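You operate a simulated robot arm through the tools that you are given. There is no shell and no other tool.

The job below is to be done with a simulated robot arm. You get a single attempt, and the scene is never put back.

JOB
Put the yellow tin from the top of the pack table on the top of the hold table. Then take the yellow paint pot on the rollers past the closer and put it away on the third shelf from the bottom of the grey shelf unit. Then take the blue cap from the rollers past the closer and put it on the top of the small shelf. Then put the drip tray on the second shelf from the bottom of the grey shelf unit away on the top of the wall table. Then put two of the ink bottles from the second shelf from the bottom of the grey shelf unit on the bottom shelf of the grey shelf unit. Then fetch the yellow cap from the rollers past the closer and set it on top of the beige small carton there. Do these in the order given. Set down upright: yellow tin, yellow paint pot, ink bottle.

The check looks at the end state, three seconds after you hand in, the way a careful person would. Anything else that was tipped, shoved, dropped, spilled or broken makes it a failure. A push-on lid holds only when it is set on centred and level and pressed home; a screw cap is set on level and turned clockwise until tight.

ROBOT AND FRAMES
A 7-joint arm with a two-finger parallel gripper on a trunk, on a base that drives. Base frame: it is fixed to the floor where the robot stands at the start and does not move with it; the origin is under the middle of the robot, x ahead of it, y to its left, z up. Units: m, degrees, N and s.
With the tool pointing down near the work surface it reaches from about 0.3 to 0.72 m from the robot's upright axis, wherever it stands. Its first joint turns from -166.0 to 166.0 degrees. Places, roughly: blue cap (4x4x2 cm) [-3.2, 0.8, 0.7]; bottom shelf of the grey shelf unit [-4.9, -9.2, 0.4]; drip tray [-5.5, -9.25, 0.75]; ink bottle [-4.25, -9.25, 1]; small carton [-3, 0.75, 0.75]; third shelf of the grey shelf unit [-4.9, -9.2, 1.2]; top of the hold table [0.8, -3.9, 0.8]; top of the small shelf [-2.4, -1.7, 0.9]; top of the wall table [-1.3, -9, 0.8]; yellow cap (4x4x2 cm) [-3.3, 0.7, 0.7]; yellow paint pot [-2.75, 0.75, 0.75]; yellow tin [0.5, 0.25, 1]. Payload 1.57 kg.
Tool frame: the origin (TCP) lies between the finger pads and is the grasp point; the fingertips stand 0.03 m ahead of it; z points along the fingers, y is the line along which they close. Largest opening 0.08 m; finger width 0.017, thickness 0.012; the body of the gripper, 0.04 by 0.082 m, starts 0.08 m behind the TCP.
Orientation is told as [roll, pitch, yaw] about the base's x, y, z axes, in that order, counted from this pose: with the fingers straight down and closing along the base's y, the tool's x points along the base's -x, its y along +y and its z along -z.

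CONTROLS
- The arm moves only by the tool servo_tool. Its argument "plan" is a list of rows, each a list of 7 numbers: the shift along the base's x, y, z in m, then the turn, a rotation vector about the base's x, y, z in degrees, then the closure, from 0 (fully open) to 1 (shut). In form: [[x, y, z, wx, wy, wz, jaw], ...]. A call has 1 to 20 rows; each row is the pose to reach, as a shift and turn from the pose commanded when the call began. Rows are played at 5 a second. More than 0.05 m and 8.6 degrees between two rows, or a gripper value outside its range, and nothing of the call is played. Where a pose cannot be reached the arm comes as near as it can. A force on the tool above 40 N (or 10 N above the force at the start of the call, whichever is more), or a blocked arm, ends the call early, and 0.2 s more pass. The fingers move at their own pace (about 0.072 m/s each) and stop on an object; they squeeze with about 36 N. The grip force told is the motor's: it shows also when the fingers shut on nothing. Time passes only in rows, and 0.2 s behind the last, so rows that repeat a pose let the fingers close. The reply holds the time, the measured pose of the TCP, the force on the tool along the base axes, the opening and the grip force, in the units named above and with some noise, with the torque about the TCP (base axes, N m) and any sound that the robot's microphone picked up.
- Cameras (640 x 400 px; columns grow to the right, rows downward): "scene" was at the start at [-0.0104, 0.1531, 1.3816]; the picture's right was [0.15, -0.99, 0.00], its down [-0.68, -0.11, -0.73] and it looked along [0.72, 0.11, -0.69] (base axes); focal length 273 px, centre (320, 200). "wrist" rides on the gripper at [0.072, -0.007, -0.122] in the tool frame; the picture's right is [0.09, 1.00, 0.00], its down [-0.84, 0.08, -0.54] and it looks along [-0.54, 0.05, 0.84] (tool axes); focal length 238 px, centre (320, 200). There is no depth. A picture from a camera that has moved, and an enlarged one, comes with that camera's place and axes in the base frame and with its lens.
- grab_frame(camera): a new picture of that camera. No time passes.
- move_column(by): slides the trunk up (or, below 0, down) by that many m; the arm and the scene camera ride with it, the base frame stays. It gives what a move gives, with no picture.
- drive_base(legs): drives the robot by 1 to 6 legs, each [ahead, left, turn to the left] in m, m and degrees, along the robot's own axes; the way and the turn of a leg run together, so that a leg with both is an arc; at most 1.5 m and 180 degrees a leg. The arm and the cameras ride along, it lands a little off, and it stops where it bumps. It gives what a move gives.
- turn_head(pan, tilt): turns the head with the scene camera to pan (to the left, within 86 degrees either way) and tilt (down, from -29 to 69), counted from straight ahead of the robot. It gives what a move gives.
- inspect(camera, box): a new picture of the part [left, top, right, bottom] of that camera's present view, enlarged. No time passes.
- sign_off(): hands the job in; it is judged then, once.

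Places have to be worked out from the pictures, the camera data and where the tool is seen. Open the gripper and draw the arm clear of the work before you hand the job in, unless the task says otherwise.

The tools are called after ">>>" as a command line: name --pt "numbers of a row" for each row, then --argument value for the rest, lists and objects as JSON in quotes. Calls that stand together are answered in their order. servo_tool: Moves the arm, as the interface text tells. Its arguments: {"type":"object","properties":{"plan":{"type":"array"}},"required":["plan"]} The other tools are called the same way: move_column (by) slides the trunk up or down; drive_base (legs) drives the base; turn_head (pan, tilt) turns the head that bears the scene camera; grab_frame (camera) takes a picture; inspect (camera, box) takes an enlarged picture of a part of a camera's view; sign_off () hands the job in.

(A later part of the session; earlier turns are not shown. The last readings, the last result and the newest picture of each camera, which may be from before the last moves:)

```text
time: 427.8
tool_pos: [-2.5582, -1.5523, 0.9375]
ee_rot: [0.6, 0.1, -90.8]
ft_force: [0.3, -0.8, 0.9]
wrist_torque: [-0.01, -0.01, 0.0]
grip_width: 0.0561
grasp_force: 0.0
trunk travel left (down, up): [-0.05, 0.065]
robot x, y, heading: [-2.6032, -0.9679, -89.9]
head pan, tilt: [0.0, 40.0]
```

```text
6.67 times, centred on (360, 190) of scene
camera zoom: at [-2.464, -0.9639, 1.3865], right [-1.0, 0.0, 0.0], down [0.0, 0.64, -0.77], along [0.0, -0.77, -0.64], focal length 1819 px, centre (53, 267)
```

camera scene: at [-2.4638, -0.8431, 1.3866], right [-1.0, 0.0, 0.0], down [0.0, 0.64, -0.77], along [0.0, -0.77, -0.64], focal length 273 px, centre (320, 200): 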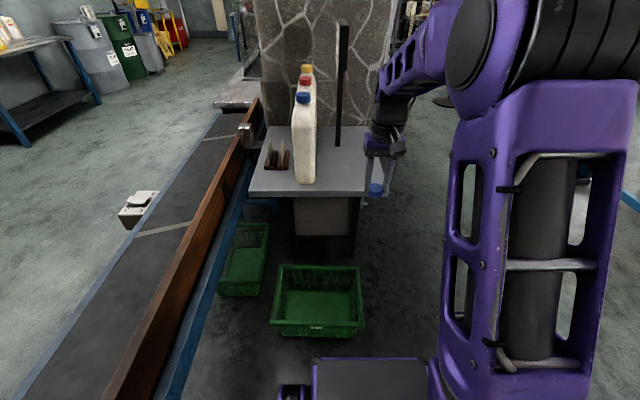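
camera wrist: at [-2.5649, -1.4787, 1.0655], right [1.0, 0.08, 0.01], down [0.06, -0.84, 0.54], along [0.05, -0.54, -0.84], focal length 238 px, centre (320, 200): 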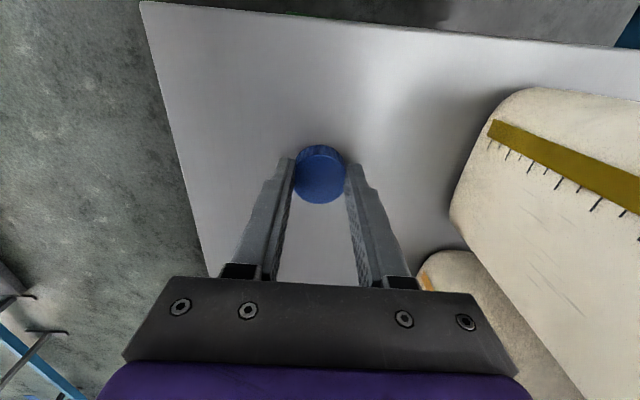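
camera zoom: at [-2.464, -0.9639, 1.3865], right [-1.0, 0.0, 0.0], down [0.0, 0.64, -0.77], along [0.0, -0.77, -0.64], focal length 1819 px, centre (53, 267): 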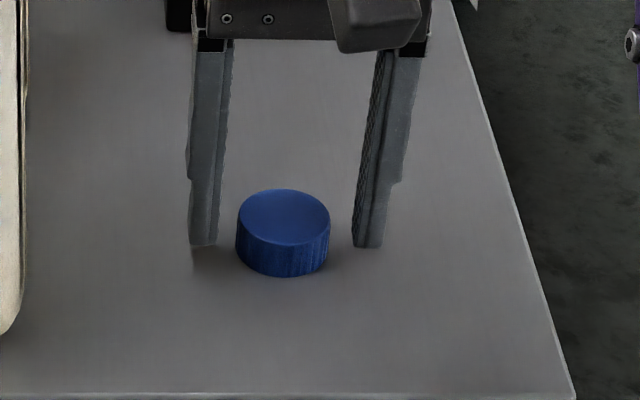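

The blue cap stands flat on the small shelf. I lift straight up, draw back and then back away.

>>> servo_tool --pt "0 0 0.02 0 0 0 0.3" --pt "0 0 0.05 0 0 0 0.3" --pt "0 0 0.09 0 0 0 0.3" --pt "0 0.02 0.13 0 0 0 0.3" --pt "0 0.05 0.16 0 0 0 0.2" --pt "0 0.06 0.18 0 0 0 0" --pt "0 0.06 0.18 0 0 0 0"

>>> grab_frame --camera "scene"

```text
time: 429.4
tool_pos: [-2.5594, -1.4903, 1.1188]
ee_rot: [0.7, 0.1, -90.8]
ft_force: [0.6, 0.0, -0.4]
wrist_torque: [-0.03, 0.03, -0.01]
grip_width: 0.08
grasp_force: 0.1
trunk travel left (down, up): [-0.05, 0.065]
robot x, y, heading: [-2.6021, -0.9709, -90.1]
head pan, tilt: [0.0, 40.0]
```

```text
taken
camera scene: at [-2.464, -0.9638, 1.3865], right [-1.0, 0.0, 0.0], down [0.0, 0.64, -0.77], along [0.0, -0.77, -0.64], focal length 273 px, centre (320, 200)
```

scene: 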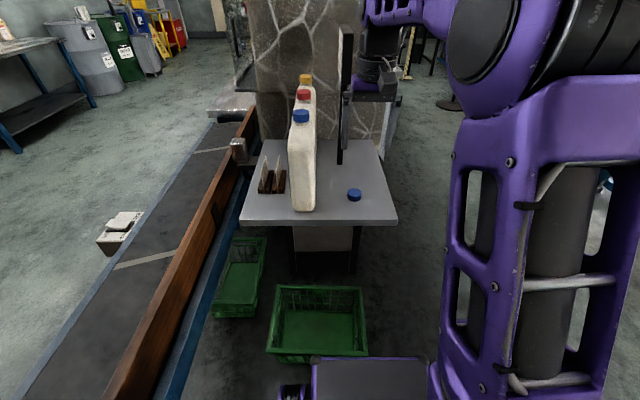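

The blue cap is in place. Next is the drip tray: I retrace to the main aisle and down to the shelf unit.

>>> drive_base --legs '[[-0.9, 0, 0], [0, 1.0, 0], [0, 0.85, 0], [1.45, 0, 0], [1.45, 0, 0], [1.45, 0, 0]]'

>>> turn_head --pan -5 --tilt 15

>>> grab_frame --camera "scene"

```text
time: 472.0
tool_pos: [-0.8483, -4.8936, 1.1184]
ee_rot: [0.7, 0.1, -93.3]
ft_force: [0.6, -1.2, 0.1]
wrist_torque: [0.02, -0.02, 0.03]
grip_width: 0.0798
grasp_force: 0.0
trunk travel left (down, up): [-0.05, 0.065]
robot x, y, heading: [-0.8624, -4.3705, -92.4]
head pan, tilt: [0.0, 40.0]
```

```text
time: 472.9
tool_pos: [-0.8462, -4.8924, 1.1184]
ee_rot: [0.6, 0.1, -93.2]
ft_force: [-0.2, 0.5, 0.3]
wrist_torque: [0.02, -0.07, -0.02]
grip_width: 0.0799
grasp_force: 0.1
trunk travel left (down, up): [-0.05, 0.065]
robot x, y, heading: [-0.8677, -4.3719, -92.8]
head pan, tilt: [-5.0, 15.0]
```

```text
taken
camera scene: at [-0.7364, -4.3797, 1.426], right [-0.99, 0.13, 0.0], down [0.03, 0.26, -0.97], along [-0.13, -0.96, -0.26], focal length 273 px, centre (320, 200)
```

scene: 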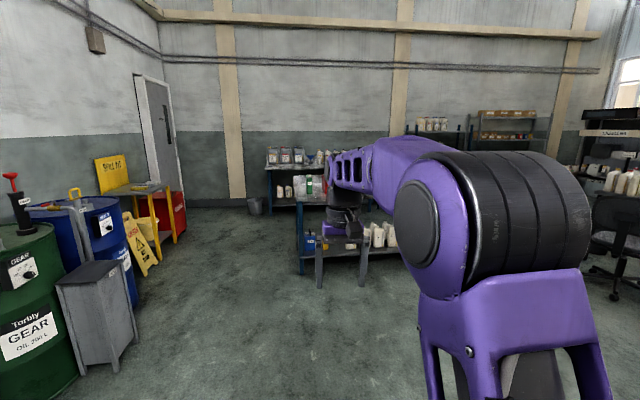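

>>> drive_base --legs '[[1.3, 0, 2.8], [0, -1.0, 0], [0, -0.93, 0], [1.45, 0, 0], [0.65, 0, 0]]'

>>> turn_head --pan 10 --tilt 20

>>> grab_frame --camera "scene"

```text
time: 508.1
tool_pos: [-2.8458, -8.3127, 1.1188]
ee_rot: [0.8, 0.1, -92.2]
ft_force: [0.5, 0.0, -0.4]
wrist_torque: [-0.01, 0.0, 0.03]
grip_width: 0.0804
grasp_force: 0.1
trunk travel left (down, up): [-0.05, 0.065]
robot x, y, heading: [-2.8766, -7.7906, -91.3]
head pan, tilt: [-5.0, 15.0]
```

```text
time: 508.9
tool_pos: [-2.8461, -8.3116, 1.1173]
ee_rot: [0.7, 0.1, -92.3]
ft_force: [0.0, -1.3, -0.8]
wrist_torque: [0.01, 0.04, 0.0]
grip_width: 0.08
grasp_force: 0.1
trunk travel left (down, up): [-0.05, 0.065]
robot x, y, heading: [-2.8744, -7.7912, -91.6]
head pan, tilt: [10.0, 20.0]
```

```text
taken
camera scene: at [-2.719, -7.7951, 1.4179], right [-0.99, -0.15, 0.0], down [-0.05, 0.34, -0.94], along [0.14, -0.93, -0.34], focal length 273 px, centre (320, 200)
```

scene: 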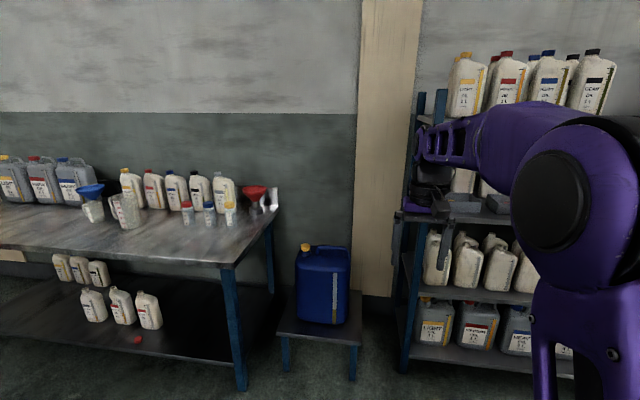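

Wall table noted (front edge y≈-8.67, right end x≈-2.2, front strip free). I go on to the shelf unit, in front of the tray.

>>> drive_base --legs '[[0, -1.15, 1.6], [0.4, 0, 0], [0, -1.25, 0]]'

>>> turn_head --pan 10 --tilt 30

>>> grab_frame --camera "scene"

>>> grab_frame --camera "wrist"

```text
time: 525.7
tool_pos: [-4.2062, -8.6837, 1.1175]
ee_rot: [0.7, 0.2, -91.8]
ft_force: [-0.5, -1.0, 0.3]
wrist_torque: [-0.03, -0.01, -0.01]
grip_width: 0.0797
grasp_force: 0.1
trunk travel left (down, up): [-0.05, 0.065]
robot x, y, heading: [-4.2374, -8.1611, -91.0]
head pan, tilt: [10.0, 20.0]
stopped in leg 3: the robot was blocked; the commanded pose is now the measured one
```

```text
time: 526.4
tool_pos: [-4.2053, -8.6848, 1.1182]
ee_rot: [0.7, 0.1, -91.8]
ft_force: [0.1, 0.3, -0.1]
wrist_torque: [0.01, 0.02, -0.01]
grip_width: 0.0801
grasp_force: 0.1
trunk travel left (down, up): [-0.05, 0.065]
robot x, y, heading: [-4.2402, -8.1629, -91.0]
head pan, tilt: [10.0, 30.0]
```

```text
taken
camera scene: at [-4.0838, -8.1638, 1.4019], right [-0.99, -0.16, 0.0], down [-0.08, 0.49, -0.87], along [0.14, -0.86, -0.5], focal length 273 px, centre (320, 200)
```

scene: 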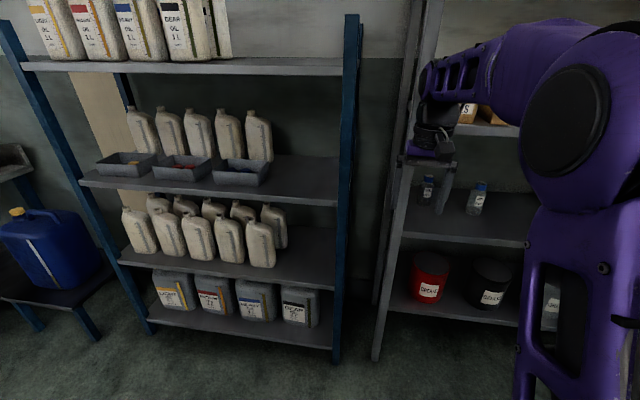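

```text
taken
camera wrist: at [-4.2103, -8.6114, 1.2397], right [1.0, 0.06, 0.01], down [0.04, -0.84, 0.54], along [0.04, -0.54, -0.84], focal length 238 px, centre (320, 200)
```

wrist: 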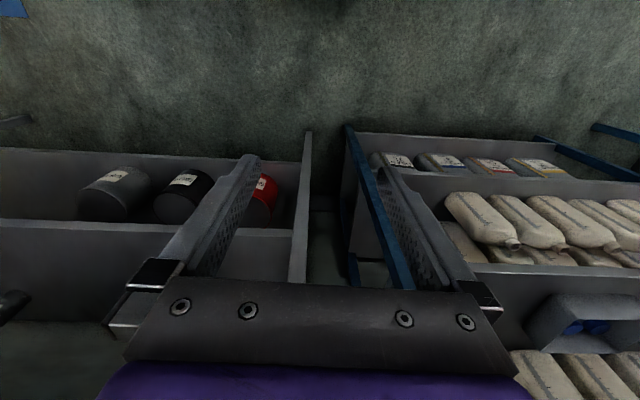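

The base bumped the labeller desk leg behind it (y was ~5 cm less deep than last time). I ease away, go further ahead and then strafe right.

>>> drive_base --legs '[[0, 0.04, 0], [0.1, 0, 1.0], [0, -1.15, 0]]'

>>> grab_frame --camera "scene"

>>> grab_frame --camera "wrist"

```text
time: 539.1
tool_pos: [-5.3053, -8.7799, 1.1195]
ee_rot: [0.7, 0.1, -91.2]
ft_force: [-0.3, 0.2, 0.4]
wrist_torque: [-0.03, 0.01, 0.01]
grip_width: 0.0804
grasp_force: 0.0
trunk travel left (down, up): [-0.05, 0.065]
robot x, y, heading: [-5.3364, -8.2545, -90.6]
head pan, tilt: [10.0, 30.0]
```

```text
taken
camera scene: at [-5.1889, -8.2571, 1.4018], right [-0.99, -0.17, 0.0], down [-0.08, 0.49, -0.87], along [0.14, -0.85, -0.5], focal length 273 px, centre (320, 200)
```

scene: 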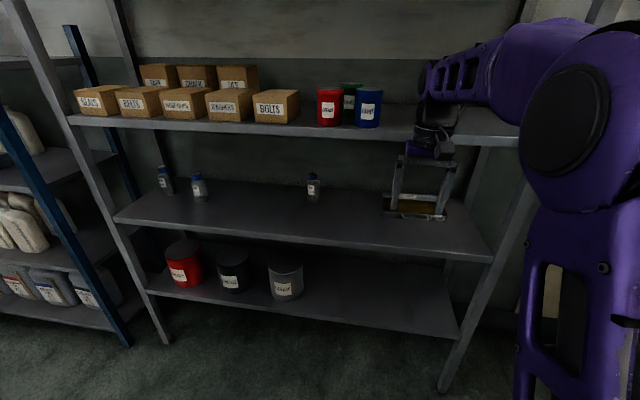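

```text
taken
camera wrist: at [-5.311, -8.7059, 1.2397], right [1.0, 0.07, 0.01], down [0.05, -0.84, 0.54], along [0.05, -0.54, -0.84], focal length 238 px, centre (320, 200)
```

wrist: 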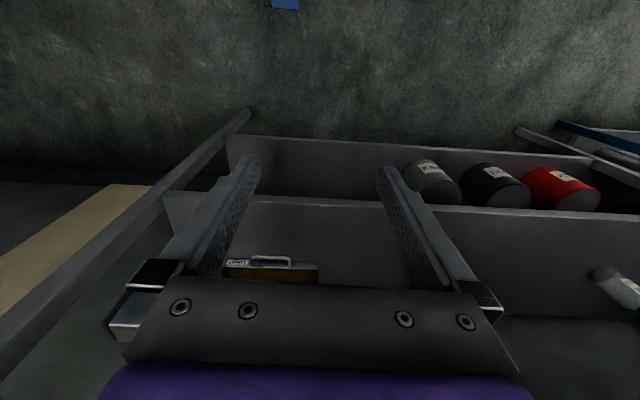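

>>> inspect --camera "wrist" --box '[200, 220, 360, 300]'

>>> inspect --camera "scene" --box '[360, 170, 480, 250]'

```text
4.00 times, centred on (280, 260) of wrist
camera zoom: at [-5.311, -8.7059, 1.2397], right [1.0, 0.07, 0.01], down [0.05, -0.84, 0.54], along [0.05, -0.54, -0.84], focal length 953 px, centre (480, -40)
```

zoom: 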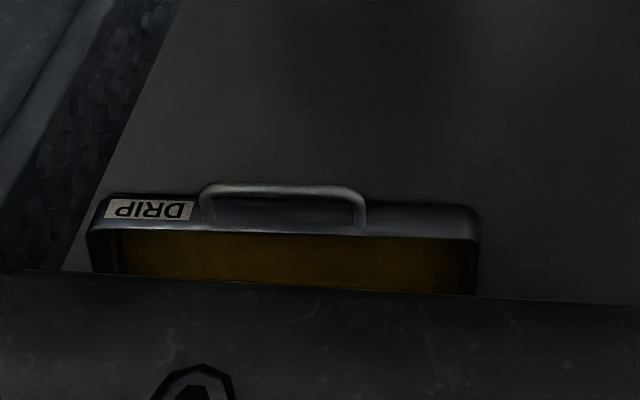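

```text
5.00 times, centred on (420, 210) of scene
camera zoom: at [-5.1889, -8.2571, 1.4018], right [-0.99, -0.17, 0.0], down [-0.08, 0.49, -0.87], along [0.14, -0.85, -0.5], focal length 1364 px, centre (-180, 150)
```

zoom: 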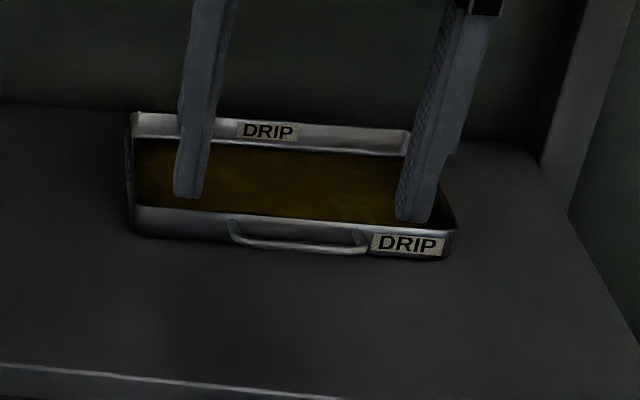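

The tray is shallow (about 0.24 x 0.16 x 0.03 m, with oil in it), rim z≈0.83, front wall y≈-9.19, deep inside the shelf. Plan: with the tool tilted 45° hook both open fingertips inside the front wall and draw it level to protrude ~5 cm, then clamp it (finger under floor, finger on rim) with a horizontal tool. First I tilt the tool.

>>> servo_tool --pt "-0.015 -0.01 -0.03 -7.5 0 0 0" --pt "-0.03 -0.02 -0.06 -15 0 0 0" --pt "-0.045 -0.03 -0.09 -22.5 0 0 0" --pt "-0.06 -0.04 -0.12 -30 0 0 0" --pt "-0.08 -0.05 -0.15 -37.5 0 0 0" --pt "-0.1 -0.06 -0.175 -45 0 0 0" --pt "-0.105 -0.06 -0.19 -45 0 0 0" --pt "-0.105 -0.06 -0.19 -45 0 0 0"

>>> grab_frame --camera "wrist"

>>> grab_frame --camera "scene"

```text
time: 540.9
tool_pos: [-5.4101, -8.8383, 0.9294]
ee_rot: [1.9, -45.0, -91.7]
ft_force: [1.3, 0.0, -0.6]
wrist_torque: [0.0, -0.01, 0.0]
grip_width: 0.0797
grasp_force: 0.0
trunk travel left (down, up): [-0.05, 0.065]
robot x, y, heading: [-5.3452, -8.2582, -90.3]
head pan, tilt: [10.0, 30.0]
```

```text
taken
camera wrist: at [-5.4158, -8.7008, 0.9642], right [1.0, 0.06, -0.04], down [0.05, -0.21, 0.98], along [0.05, -0.98, -0.21], focal length 238 px, centre (320, 200)
```

wrist: 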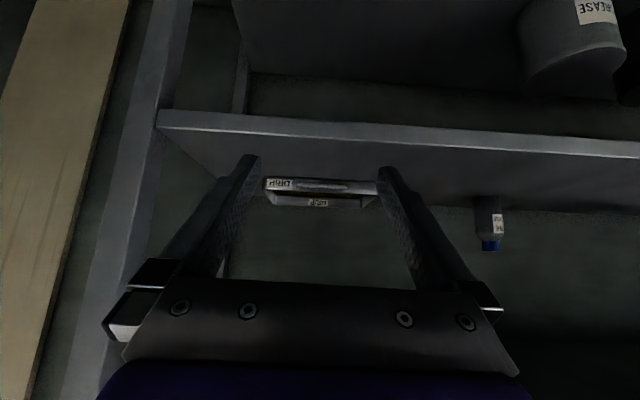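

```text
taken
camera scene: at [-5.189, -8.2571, 1.4019], right [-0.99, -0.17, 0.0], down [-0.08, 0.49, -0.87], along [0.14, -0.85, -0.5], focal length 273 px, centre (320, 200)
```

scene: 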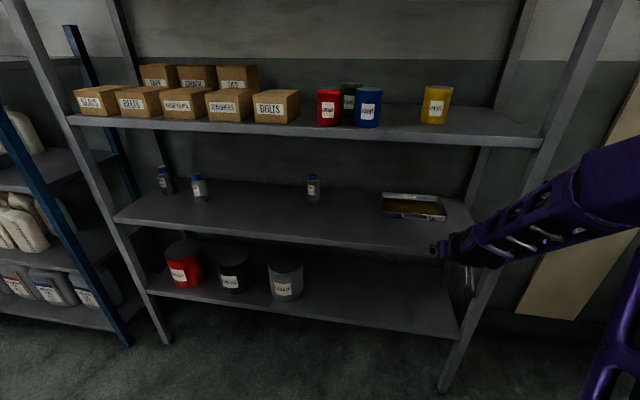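

The tilted pose is reached but the forearm comes from far right, close to the right post. I shift the base left so the arm reaches to the right with a straighter forearm.

>>> drive_base --legs '[[0, 0.27, 0]]'

>>> servo_tool --pt "-0.04 0 0 0 0 0 0" --pt "-0.08 0 0 0 0 0 0" --pt "-0.12 0 0 0 0 0 0" --pt "-0.16 0 0 0 0 0 0" --pt "-0.2 0 0 0 0 0 0" --pt "-0.24 0 0 0 0 0 0" --pt "-0.27 0 0 0 0 0 0" --pt "-0.27 0 0 0 0 0 0"

>>> grab_frame --camera "scene"

>>> grab_frame --camera "wrist"

```text
time: 544.0
tool_pos: [-5.1519, -8.8411, 0.9313]
ee_rot: [1.9, -44.8, -92.0]
ft_force: [-0.2, -0.7, -0.1]
wrist_torque: [0.03, -0.01, 0.03]
grip_width: 0.0802
grasp_force: 0.0
trunk travel left (down, up): [-0.05, 0.065]
robot x, y, heading: [-5.0829, -8.261, -90.6]
head pan, tilt: [10.0, 30.0]
```

```text
time: 545.8
tool_pos: [-5.4222, -8.8408, 0.928]
ee_rot: [1.9, -44.9, -92.0]
ft_force: [-0.2, 0.3, 0.3]
wrist_torque: [0.0, 0.02, 0.01]
grip_width: 0.08
grasp_force: 0.1
trunk travel left (down, up): [-0.05, 0.065]
robot x, y, heading: [-5.0823, -8.2564, -90.6]
head pan, tilt: [10.0, 30.0]
```

```text
taken
camera scene: at [-4.9282, -8.26, 1.4019], right [-0.99, -0.16, 0.0], down [-0.08, 0.49, -0.87], along [0.14, -0.85, -0.5], focal length 273 px, centre (320, 200)
```

scene: 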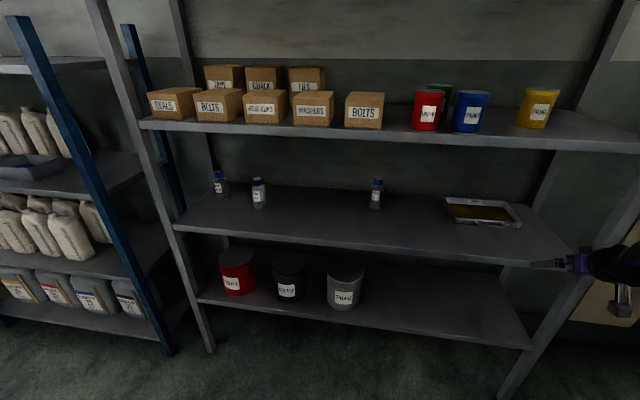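

```text
taken
camera wrist: at [-5.4259, -8.7025, 0.9628], right [1.0, 0.05, -0.04], down [0.05, -0.21, 0.98], along [0.04, -0.98, -0.21], focal length 238 px, centre (320, 200)
```

wrist: 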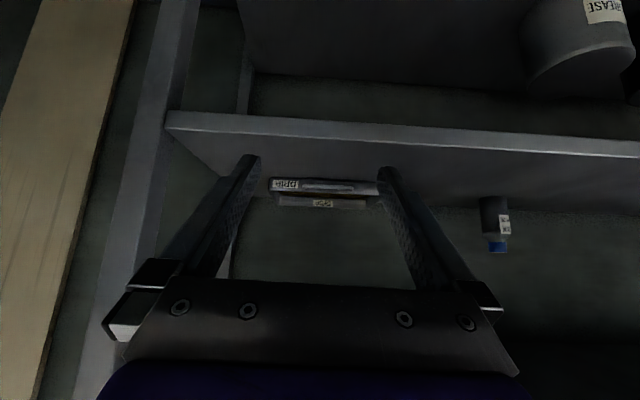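

>>> turn_head --pan -15 --tilt 30

>>> grab_frame --camera "scene"

```text
time: 546.7
tool_pos: [-5.4207, -8.8408, 0.9289]
ee_rot: [1.9, -44.9, -92.0]
ft_force: [-0.4, -1.0, 0.2]
wrist_torque: [0.01, 0.01, 0.02]
grip_width: 0.0797
grasp_force: 0.2
trunk travel left (down, up): [-0.05, 0.065]
robot x, y, heading: [-5.0803, -8.2618, -90.3]
head pan, tilt: [-15.0, 30.0]
```

```text
taken
camera scene: at [-4.9671, -8.2579, 1.4019], right [-0.96, 0.27, 0.0], down [0.13, 0.48, -0.87], along [-0.23, -0.83, -0.5], focal length 273 px, centre (320, 200)
```

scene: 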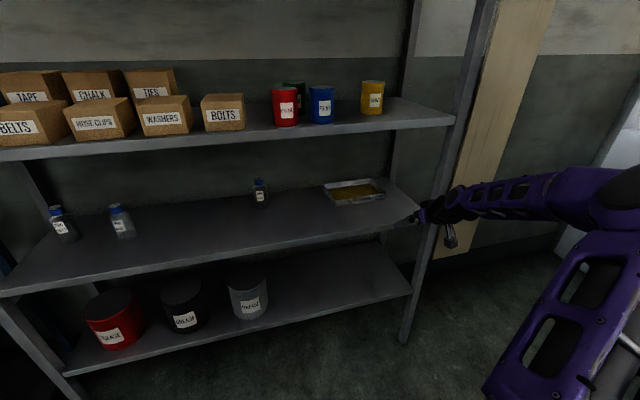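

The arm swung into an elbow-low posture on the right, which would foul the post. I unwind to the vertical posture first and will re-tilt from a more extended pose with the trunk lowered.

>>> servo_tool --pt "0.04 0 0 0 0 0 0" --pt "0.08 0 0 0 0 0 0" --pt "0.12 0 0 0 0 0 0" --pt "0.16 0 0 0 0 0 0" --pt "0.2 0 0 0 0 0 0" --pt "0.24 0 0 0 0 0 0" --pt "0.28 0 0.015 0 0 0 0" --pt "0.3 0.01 0.045 7.5 0 0 0" --pt "0.31 0.02 0.075 15 0 0 0" --pt "0.325 0.03 0.1 22.5 0 0 0" --pt "0.34 0.04 0.13 30 0 0 0" --pt "0.355 0.05 0.16 37.5 0 0 0" --pt "0.37 0.06 0.19 45 0 0 0" --pt "0.37 0.06 0.19 45 0 0 0"

>>> grab_frame --camera "scene"

```text
time: 549.7
tool_pos: [-5.055, -8.7807, 1.1189]
ee_rot: [0.5, 0.1, -91.4]
ft_force: [-0.8, -0.3, 0.2]
wrist_torque: [-0.02, 0.02, -0.01]
grip_width: 0.08
grasp_force: 0.1
trunk travel left (down, up): [-0.05, 0.065]
robot x, y, heading: [-5.081, -8.2598, -90.6]
head pan, tilt: [-15.0, 30.0]
```

```text
taken
camera scene: at [-4.9672, -8.2579, 1.4018], right [-0.96, 0.27, 0.0], down [0.13, 0.48, -0.87], along [-0.23, -0.83, -0.5], focal length 273 px, centre (320, 200)
```

scene: 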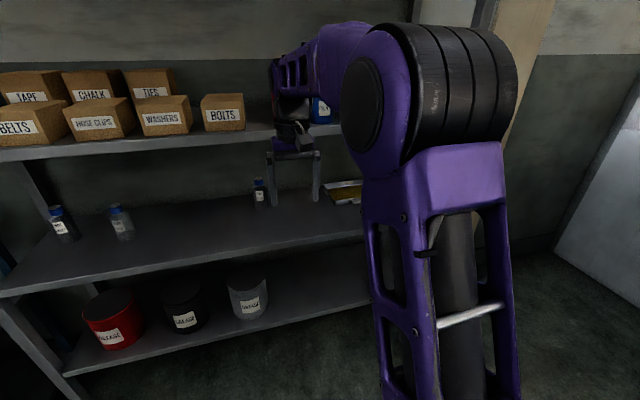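

Back in the good posture. For the tray I'll instead use a horizontal tool with the fingers closing vertically: I lower the trunk and roll the tool -90° first.

>>> move_column --by -0.05

>>> servo_tool --pt "0 0 0 0 0 -8 0" --pt "0 0 0 0 0 -16 0" --pt "0 0 0 0 0 -24 0" --pt "0 0 0 0 0 -32 0" --pt "0 0 0 0 0 -40 0" --pt "0 0 0 0 0 -48 0" --pt "0 0 0 0 0 -56 0" --pt "0 0 0 0 0 -64 0" --pt "0 0 0 0 0 -72 0" --pt "0 0 0 0 0 -80 0" --pt "0 0 0 0 0 -88 0" --pt "0 0 0 0 0 -88.6 0"

>>> grab_frame --camera "scene"

```text
time: 550.6
tool_pos: [-5.0545, -8.7811, 1.0695]
ee_rot: [0.6, 0.0, -91.4]
ft_force: [-0.7, -0.5, 0.5]
wrist_torque: [0.05, 0.01, 0.01]
grip_width: 0.0799
grasp_force: 0.0
trunk travel left (down, up): [0.0, 0.115]
robot x, y, heading: [-5.0822, -8.2577, -90.6]
head pan, tilt: [-15.0, 30.0]
```

```text
time: 553.2
tool_pos: [-5.0528, -8.7815, 1.0703]
ee_rot: [0.4, 0.2, 179.8]
ft_force: [-0.7, 0.5, 1.9]
wrist_torque: [-0.01, 0.04, 0.0]
grip_width: 0.08
grasp_force: 0.1
trunk travel left (down, up): [0.0, 0.115]
robot x, y, heading: [-5.0807, -8.2571, -90.4]
head pan, tilt: [-15.0, 30.0]
```

```text
taken
camera scene: at [-4.9672, -8.2578, 1.3518], right [-0.96, 0.27, 0.0], down [0.13, 0.48, -0.87], along [-0.23, -0.83, -0.5], focal length 273 px, centre (320, 200)
```

scene: 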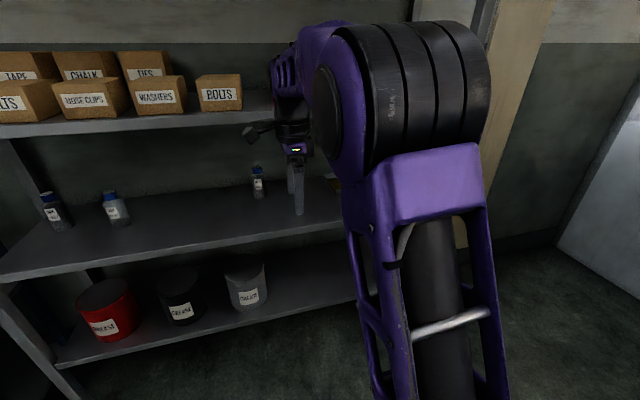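

>>> servo_tool --pt "0 -0.02 -0.02 -7.5 0 0 0" --pt "0 -0.04 -0.04 -15 0 0 0" --pt "0 -0.06 -0.06 -22.5 0 0 0" --pt "0 -0.08 -0.08 -30 0 0 0" --pt "0 -0.1 -0.1 -37.5 0 0 0" --pt "0 -0.12 -0.12 -45 0 0 0" --pt "0 -0.12 -0.12 -45 0 0 0"

>>> grab_frame --camera "scene"

>>> grab_frame --camera "wrist"

```text
time: 554.8
tool_pos: [-5.0564, -8.901, 0.9523]
ee_rot: [45.6, 0.1, -179.9]
ft_force: [0.4, 0.4, -0.1]
wrist_torque: [0.02, -0.01, -0.03]
grip_width: 0.0802
grasp_force: 0.1
trunk travel left (down, up): [0.0, 0.115]
robot x, y, heading: [-5.0812, -8.259, -90.4]
head pan, tilt: [-15.0, 30.0]
```

```text
taken
camera scene: at [-4.9672, -8.2579, 1.3519], right [-0.96, 0.27, 0.0], down [0.13, 0.48, -0.87], along [-0.23, -0.83, -0.5], focal length 273 px, centre (320, 200)
```

scene: 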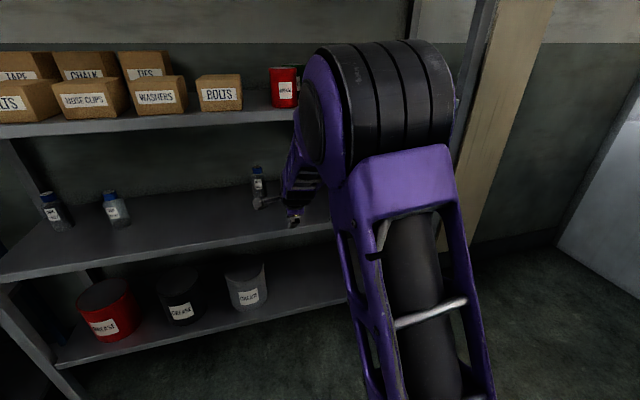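

```text
taken
camera wrist: at [-4.9833, -8.8071, 1.0315], right [0.09, -0.7, 0.71], down [-0.84, 0.33, 0.43], along [-0.54, -0.64, -0.55], focal length 238 px, centre (320, 200)
```

wrist: 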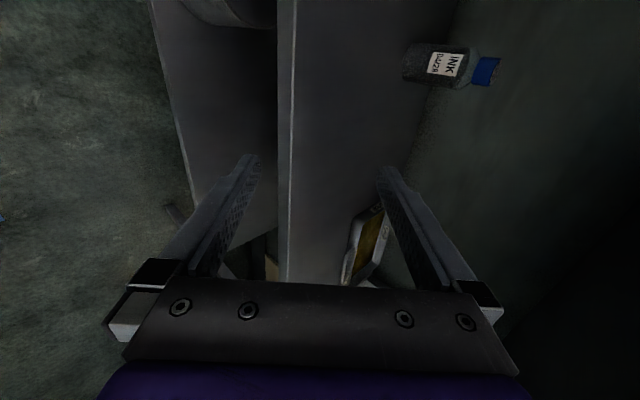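

This posture stays elbow-up. I continue pitching to horizontal while extending slightly.

>>> servo_tool --pt "0 -0.01 -0.02 -7.5 0 0 0" --pt "0 -0.02 -0.04 -15 0 0 0" --pt "0 -0.03 -0.06 -22.5 0 0 0" --pt "0 -0.04 -0.08 -30 0 0 0" --pt "0 -0.05 -0.1 -37.5 0 0 0" --pt "0 -0.05 -0.11 -44.5 0 0 0" --pt "0 -0.05 -0.11 -44.5 0 0 0"

>>> grab_frame --camera "scene"

>>> grab_frame --camera "wrist"

```text
time: 556.4
tool_pos: [-5.0548, -8.9505, 0.8408]
ee_rot: [90.1, 0.0, -179.9]
ft_force: [0.6, -0.6, -0.5]
wrist_torque: [-0.01, -0.01, 0.04]
grip_width: 0.08
grasp_force: 0.1
trunk travel left (down, up): [0.0, 0.115]
robot x, y, heading: [-5.0809, -8.2578, -90.4]
head pan, tilt: [-15.0, 30.0]
```

```text
taken
camera scene: at [-4.9672, -8.2579, 1.3518], right [-0.96, 0.27, 0.0], down [0.13, 0.48, -0.87], along [-0.23, -0.83, -0.5], focal length 273 px, centre (320, 200)
```

scene: 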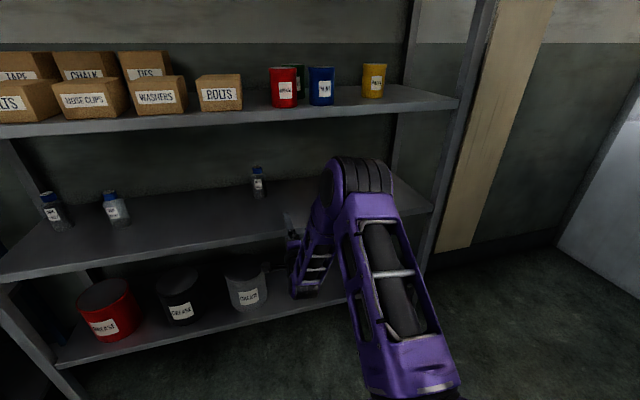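

```text
taken
camera wrist: at [-4.9816, -8.8273, 0.8326], right [0.09, 0.0, 1.0], down [-0.84, 0.54, 0.08], along [-0.54, -0.84, 0.05], focal length 238 px, centre (320, 200)
```

wrist: 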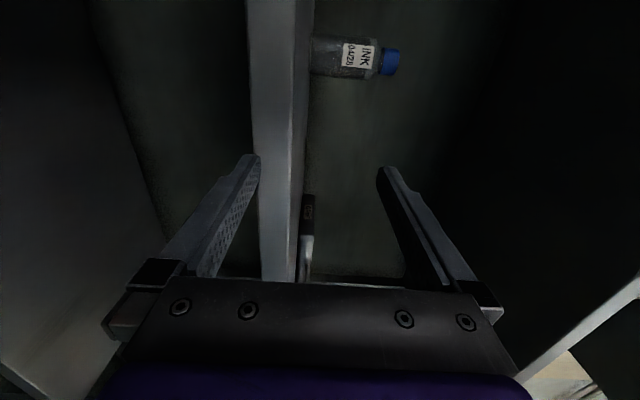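

The horizontal pose works with a compact posture. Now I strafe right to line up with the tray handle (x≈-5.40) and measure it from close by.

>>> drive_base --legs '[[0, -0.34, 0.3]]'

>>> grab_frame --camera "wrist"

>>> grab_frame --camera "scene"

```text
time: 560.2
tool_pos: [-5.3929, -8.9472, 0.8407]
ee_rot: [90.1, 0.0, -179.8]
ft_force: [0.6, 0.0, 1.3]
wrist_torque: [-0.01, 0.03, 0.01]
grip_width: 0.0798
grasp_force: 0.0
trunk travel left (down, up): [0.0, 0.115]
robot x, y, heading: [-5.4257, -8.2573, -90.5]
head pan, tilt: [-15.0, 30.0]
```

```text
taken
camera wrist: at [-5.3213, -8.8239, 0.8328], right [0.09, 0.0, 1.0], down [-0.84, 0.54, 0.08], along [-0.53, -0.84, 0.05], focal length 238 px, centre (320, 200)
```

wrist: 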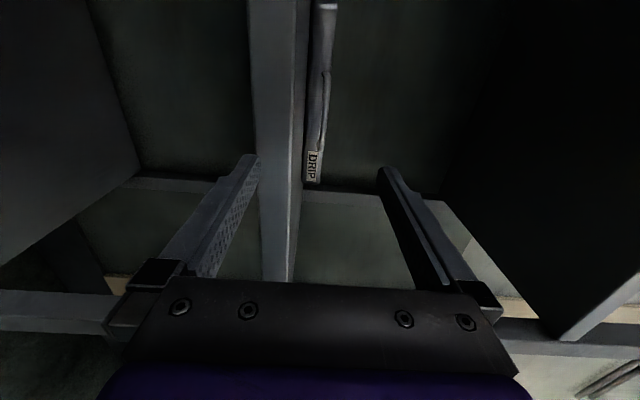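

```text
taken
camera scene: at [-5.3094, -8.2544, 1.3518], right [-0.96, 0.26, 0.0], down [0.13, 0.48, -0.87], along [-0.23, -0.84, -0.5], focal length 273 px, centre (320, 200)
```

scene: 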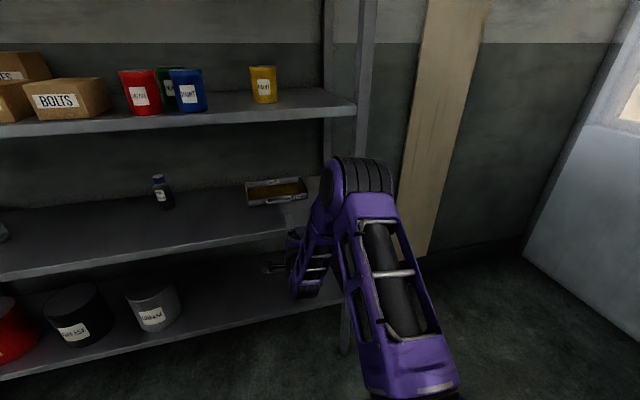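

>>> inspect --camera "wrist" --box '[240, 0, 400, 200]'

>>> inspect --camera "scene" --box '[220, 160, 320, 220]'

```text
2.00 times, centred on (320, 100) of wrist
camera zoom: at [-5.3213, -8.8239, 0.8328], right [0.09, 0.0, 1.0], down [-0.84, 0.54, 0.08], along [-0.53, -0.84, 0.05], focal length 477 px, centre (320, 400)
```

zoom: 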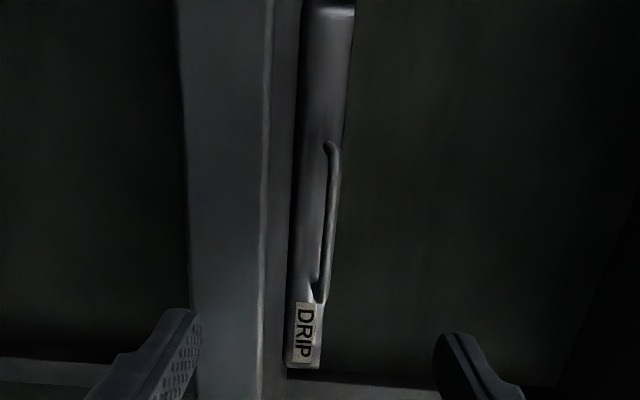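

```text
6.40 times, centred on (270, 190) of scene
camera zoom: at [-5.3094, -8.2544, 1.3518], right [-0.96, 0.26, 0.0], down [0.13, 0.48, -0.87], along [-0.23, -0.84, -0.5], focal length 1746 px, centre (640, 264)
```

zoom: 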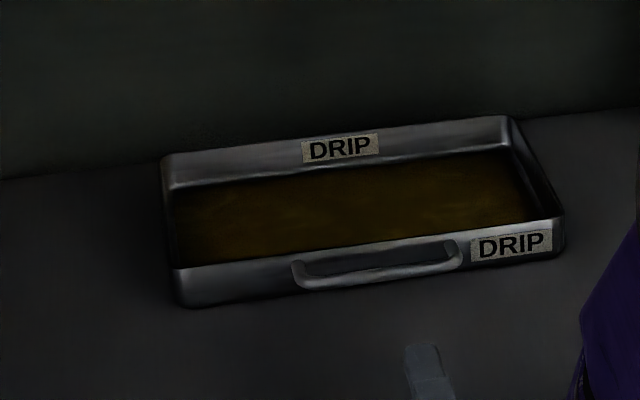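

The handle bar appears at z≈0.847, protruding to y≈-9.14, with the shelf top near z≈0.82. I set the jaws to 2 cm opening, raise to bar height and move the base ahead 0.14 m.

>>> servo_tool --pt "0 0 0.005 0 0 0 0.4" --pt "0 0 0.01 0 0 0 0.75" --pt "0 0 0.01 0 0 0 0.75" --pt "0 0 0.01 0 0 0 0.75"

>>> drive_base --legs '[[0.13, 0, 0]]'

>>> grab_frame --camera "wrist"

>>> grab_frame --camera "scene"

```text
time: 561.2
tool_pos: [-5.3938, -8.9474, 0.8518]
ee_rot: [90.1, 0.0, -179.7]
ft_force: [-0.2, 0.1, 0.4]
wrist_torque: [-0.01, 0.02, 0.02]
grip_width: 0.0201
grasp_force: 0.0
trunk travel left (down, up): [0.0, 0.115]
robot x, y, heading: [-5.4265, -8.2508, -90.3]
head pan, tilt: [-15.0, 30.0]
```

```text
time: 562.6
tool_pos: [-5.3947, -9.069, 0.8495]
ee_rot: [89.8, -0.1, -179.7]
ft_force: [0.2, 5.5, 3.6]
wrist_torque: [0.41, 0.05, -0.11]
grip_width: 0.0198
grasp_force: 0.0
trunk travel left (down, up): [0.0, 0.115]
robot x, y, heading: [-5.4263, -8.3828, -90.5]
head pan, tilt: [-15.0, 30.0]
stopped in leg 1: the force on the tool passed its limit at 89 N (the readings are from after the stop); the commanded pose is now the measured one
```

```text
taken
camera wrist: at [-5.3214, -8.9452, 0.8421], right [0.09, 0.0, 1.0], down [-0.84, 0.54, 0.08], along [-0.54, -0.84, 0.05], focal length 238 px, centre (320, 200)
```

wrist: 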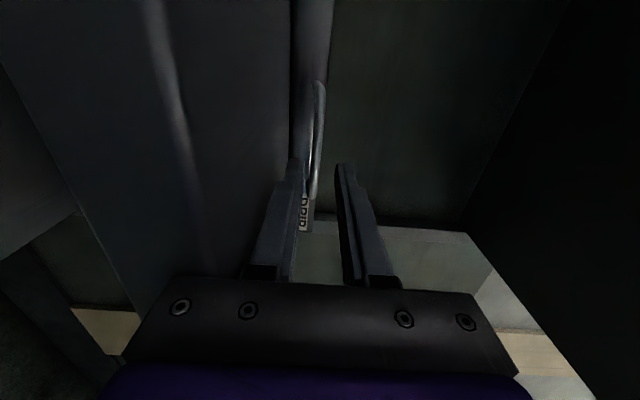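

```text
taken
camera scene: at [-5.3102, -8.3785, 1.3517], right [-0.96, 0.27, 0.0], down [0.13, 0.48, -0.87], along [-0.23, -0.84, -0.5], focal length 273 px, centre (320, 200)
```

scene: 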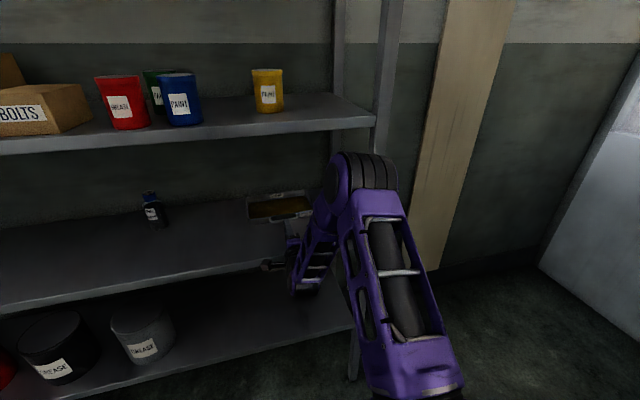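

The 89 N stop came from the gripper body meeting the shelf's front strip (its lower edge is below shelf-top level); the tray has not moved. I back off and pitch the tool 25° up behind so the body clears.

>>> drive_base --legs '[[-0.08, 0, 0]]'

>>> servo_tool --pt "0 0 0.01 6.5 0 0 0.75" --pt "0 0 0.02 13 0 0 0.75" --pt "0 0 0.025 19.5 0 0 0.75" --pt "0 0 0.025 25 0 0 0.75" --pt "0 0 0.025 25 0 0 0.75"

>>> grab_frame --camera "wrist"

>>> grab_frame --camera "scene"

```text
time: 563.6
tool_pos: [-5.394, -8.9893, 0.8484]
ee_rot: [89.8, -0.1, -179.7]
ft_force: [-0.4, -0.7, 0.4]
wrist_torque: [0.0, 0.0, 0.0]
grip_width: 0.0202
grasp_force: 0.1
trunk travel left (down, up): [0.0, 0.115]
robot x, y, heading: [-5.424, -8.304, -90.5]
head pan, tilt: [-15.0, 30.0]
```

```text
time: 564.8
tool_pos: [-5.3933, -8.9898, 0.8746]
ee_rot: [64.7, 0.1, -179.7]
ft_force: [-0.2, -0.1, -0.8]
wrist_torque: [0.0, -0.01, -0.02]
grip_width: 0.0198
grasp_force: 0.0
trunk travel left (down, up): [0.0, 0.115]
robot x, y, heading: [-5.4258, -8.2987, -90.4]
head pan, tilt: [-15.0, 30.0]
```

```text
taken
camera wrist: at [-5.3213, -8.8759, 0.92], right [0.09, -0.42, 0.9], down [-0.84, 0.45, 0.3], along [-0.54, -0.78, -0.31], focal length 238 px, centre (320, 200)
```

wrist: 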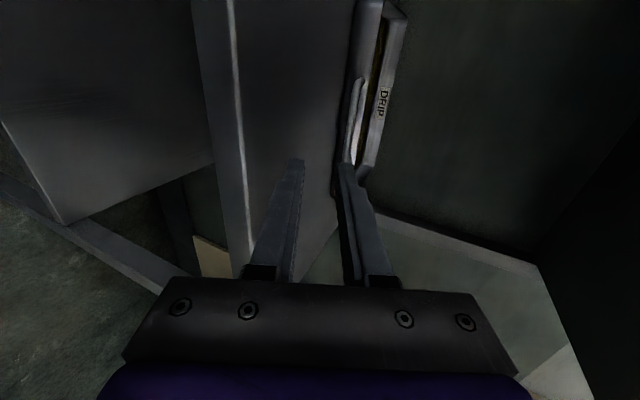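

```text
taken
camera scene: at [-5.3097, -8.2999, 1.3519], right [-0.96, 0.27, 0.0], down [0.13, 0.48, -0.87], along [-0.23, -0.84, -0.5], focal length 273 px, centre (320, 200)
```

scene: 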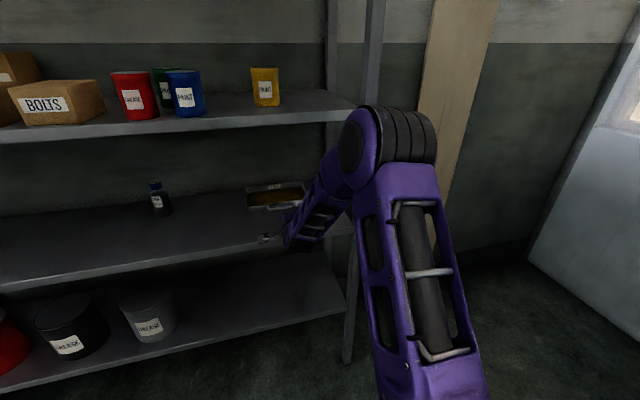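

>>> inspect --camera "wrist" --box '[280, 0, 440, 200]'

>>> inspect --camera "scene" --box '[230, 170, 330, 250]'

```text
2.00 times, centred on (360, 100) of wrist
camera zoom: at [-5.3213, -8.8759, 0.92], right [0.09, -0.42, 0.9], down [-0.84, 0.45, 0.3], along [-0.54, -0.78, -0.31], focal length 477 px, centre (240, 400)
```

zoom: 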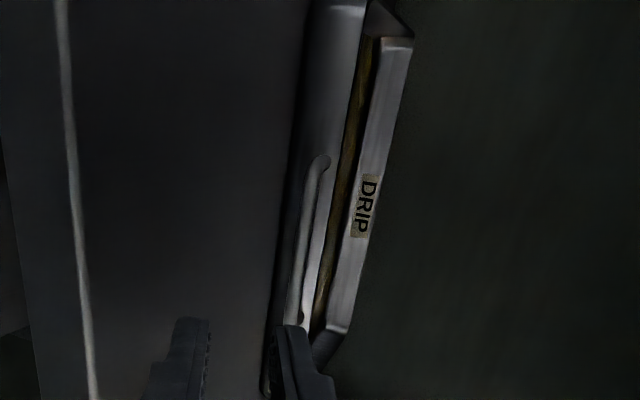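

```text
5.00 times, centred on (280, 210) of scene
camera zoom: at [-5.3097, -8.2999, 1.3519], right [-0.96, 0.27, 0.0], down [0.13, 0.48, -0.87], along [-0.23, -0.84, -0.5], focal length 1364 px, centre (520, 150)
```

zoom: 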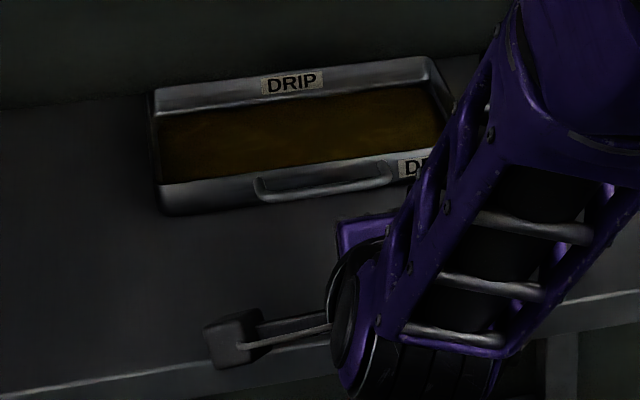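

From two views the bar is at about y≈-9.13, z≈0.846; shelf top z≈0.82 and the tray's front wall y≈-9.17. I lower slightly and drive ahead 0.09 m, then check.

>>> servo_tool --pt "0 0 -0.008 0 0 0 0.75" --pt "0 0 -0.016 0 0 0 0.75" --pt "0 0 -0.016 0 0 0 0.75"

>>> drive_base --legs '[[0.08, 0, 0]]'

>>> grab_frame --camera "wrist"

>>> inspect --camera "wrist" --box '[260, 60, 420, 200]'

```text
time: 565.6
tool_pos: [-5.3938, -8.9895, 0.857]
ee_rot: [64.8, 0.1, -179.7]
ft_force: [0.3, -0.3, 0.4]
wrist_torque: [0.0, -0.01, 0.05]
grip_width: 0.0201
grasp_force: 0.1
trunk travel left (down, up): [0.0, 0.115]
robot x, y, heading: [-5.423, -8.3021, -90.5]
head pan, tilt: [-15.0, 30.0]
```

```text
time: 566.7
tool_pos: [-5.395, -9.0705, 0.8588]
ee_rot: [64.8, 0.1, -179.7]
ft_force: [-0.7, -0.2, 0.0]
wrist_torque: [-0.02, 0.03, 0.0]
grip_width: 0.0202
grasp_force: 0.0
trunk travel left (down, up): [0.0, 0.115]
robot x, y, heading: [-5.4247, -8.3813, -90.5]
head pan, tilt: [-15.0, 30.0]
```

```text
taken
camera wrist: at [-5.3217, -8.956, 0.9037], right [0.09, -0.42, 0.9], down [-0.84, 0.45, 0.3], along [-0.54, -0.78, -0.31], focal length 238 px, centre (320, 200)
```

wrist: 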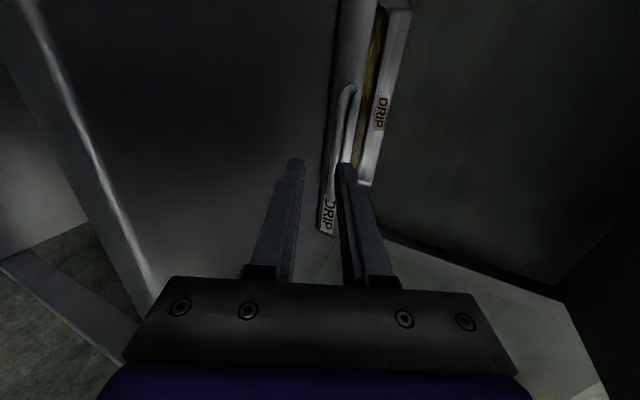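

```text
2.86 times, centred on (340, 130) of wrist
camera zoom: at [-5.3217, -8.956, 0.9037], right [0.09, -0.42, 0.9], down [-0.84, 0.45, 0.3], along [-0.54, -0.78, -0.31], focal length 681 px, centre (263, 400)
```

zoom: 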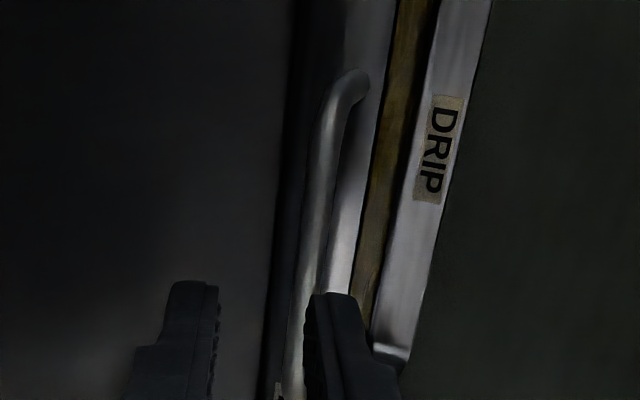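

The third view confirms the bar at y≈-9.126, z≈0.846. I advance the tool 4 cm so the bar enters between the fingers.

>>> servo_tool --pt "0 -0.015 -0.001 0 0 0 0.75" --pt "0 -0.028 -0.001 0 0 0 0.75" --pt "0 -0.04 -0.001 0 0 0 0.75" --pt "0 -0.04 -0.001 0 0 0 0.75"

>>> grab_frame --camera "wrist"

>>> inspect --camera "wrist" --box '[260, 80, 420, 220]'

```text
time: 567.7
tool_pos: [-5.3922, -9.1113, 0.8573]
ee_rot: [64.8, 0.1, -179.7]
ft_force: [-0.1, -0.6, -0.2]
wrist_torque: [0.02, -0.03, 0.02]
grip_width: 0.02
grasp_force: 0.0
trunk travel left (down, up): [0.0, 0.115]
robot x, y, heading: [-5.4263, -8.3847, -90.3]
head pan, tilt: [-15.0, 30.0]
```

```text
taken
camera wrist: at [-5.3201, -8.9971, 0.903], right [0.09, -0.42, 0.9], down [-0.84, 0.45, 0.3], along [-0.54, -0.78, -0.31], focal length 238 px, centre (320, 200)
```

wrist: 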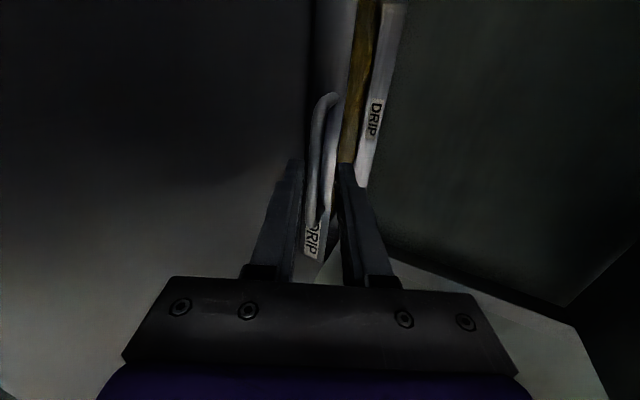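

```text
2.86 times, centred on (340, 150) of wrist
camera zoom: at [-5.3201, -8.9971, 0.903], right [0.09, -0.42, 0.9], down [-0.84, 0.45, 0.3], along [-0.54, -0.78, -0.31], focal length 681 px, centre (263, 343)
```

zoom: 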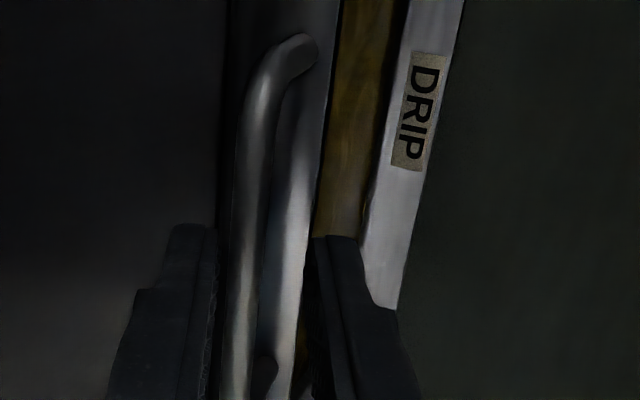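

The bar lies between the fingertips. I close the gripper on it.

>>> servo_tool --pt "0 0 -0.002 0 0 0 0.82" --pt "0 0 -0.003 0 0 0 0.9" --pt "0 0 -0.003 0 0 0 1" --pt "0 0 -0.003 0 0 0 1"

>>> inspect --camera "wrist" --box '[260, 80, 420, 220]'

>>> inspect --camera "scene" --box '[220, 160, 340, 250]'

```text
time: 568.7
tool_pos: [-5.3929, -9.1107, 0.8551]
ee_rot: [64.8, 0.1, -179.7]
ft_force: [0.7, 0.5, 0.8]
wrist_torque: [-0.02, 0.12, 0.1]
grip_width: 0.0072
grasp_force: 27.1
trunk travel left (down, up): [0.0, 0.115]
robot x, y, heading: [-5.4242, -8.3837, -90.5]
head pan, tilt: [-15.0, 30.0]
```

```text
2.86 times, centred on (340, 150) of wrist
camera zoom: at [-5.3212, -8.9961, 0.8997], right [0.09, -0.42, 0.9], down [-0.84, 0.45, 0.3], along [-0.54, -0.78, -0.31], focal length 681 px, centre (263, 343)
```

zoom: 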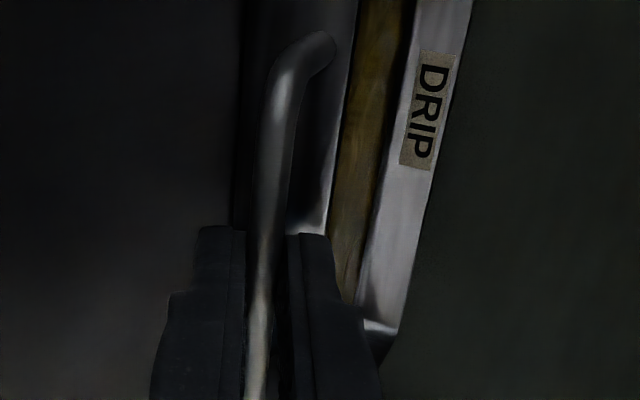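

```text
4.44 times, centred on (280, 205) of scene
camera zoom: at [-5.3101, -8.3799, 1.3518], right [-0.96, 0.27, 0.0], down [0.13, 0.48, -0.87], along [-0.23, -0.83, -0.5], focal length 1213 px, centre (498, 178)
```

zoom: 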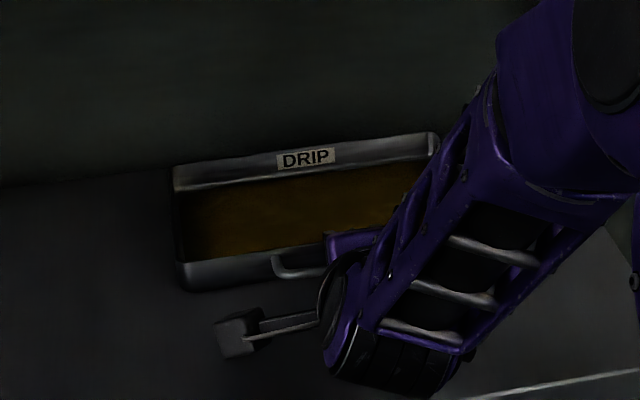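

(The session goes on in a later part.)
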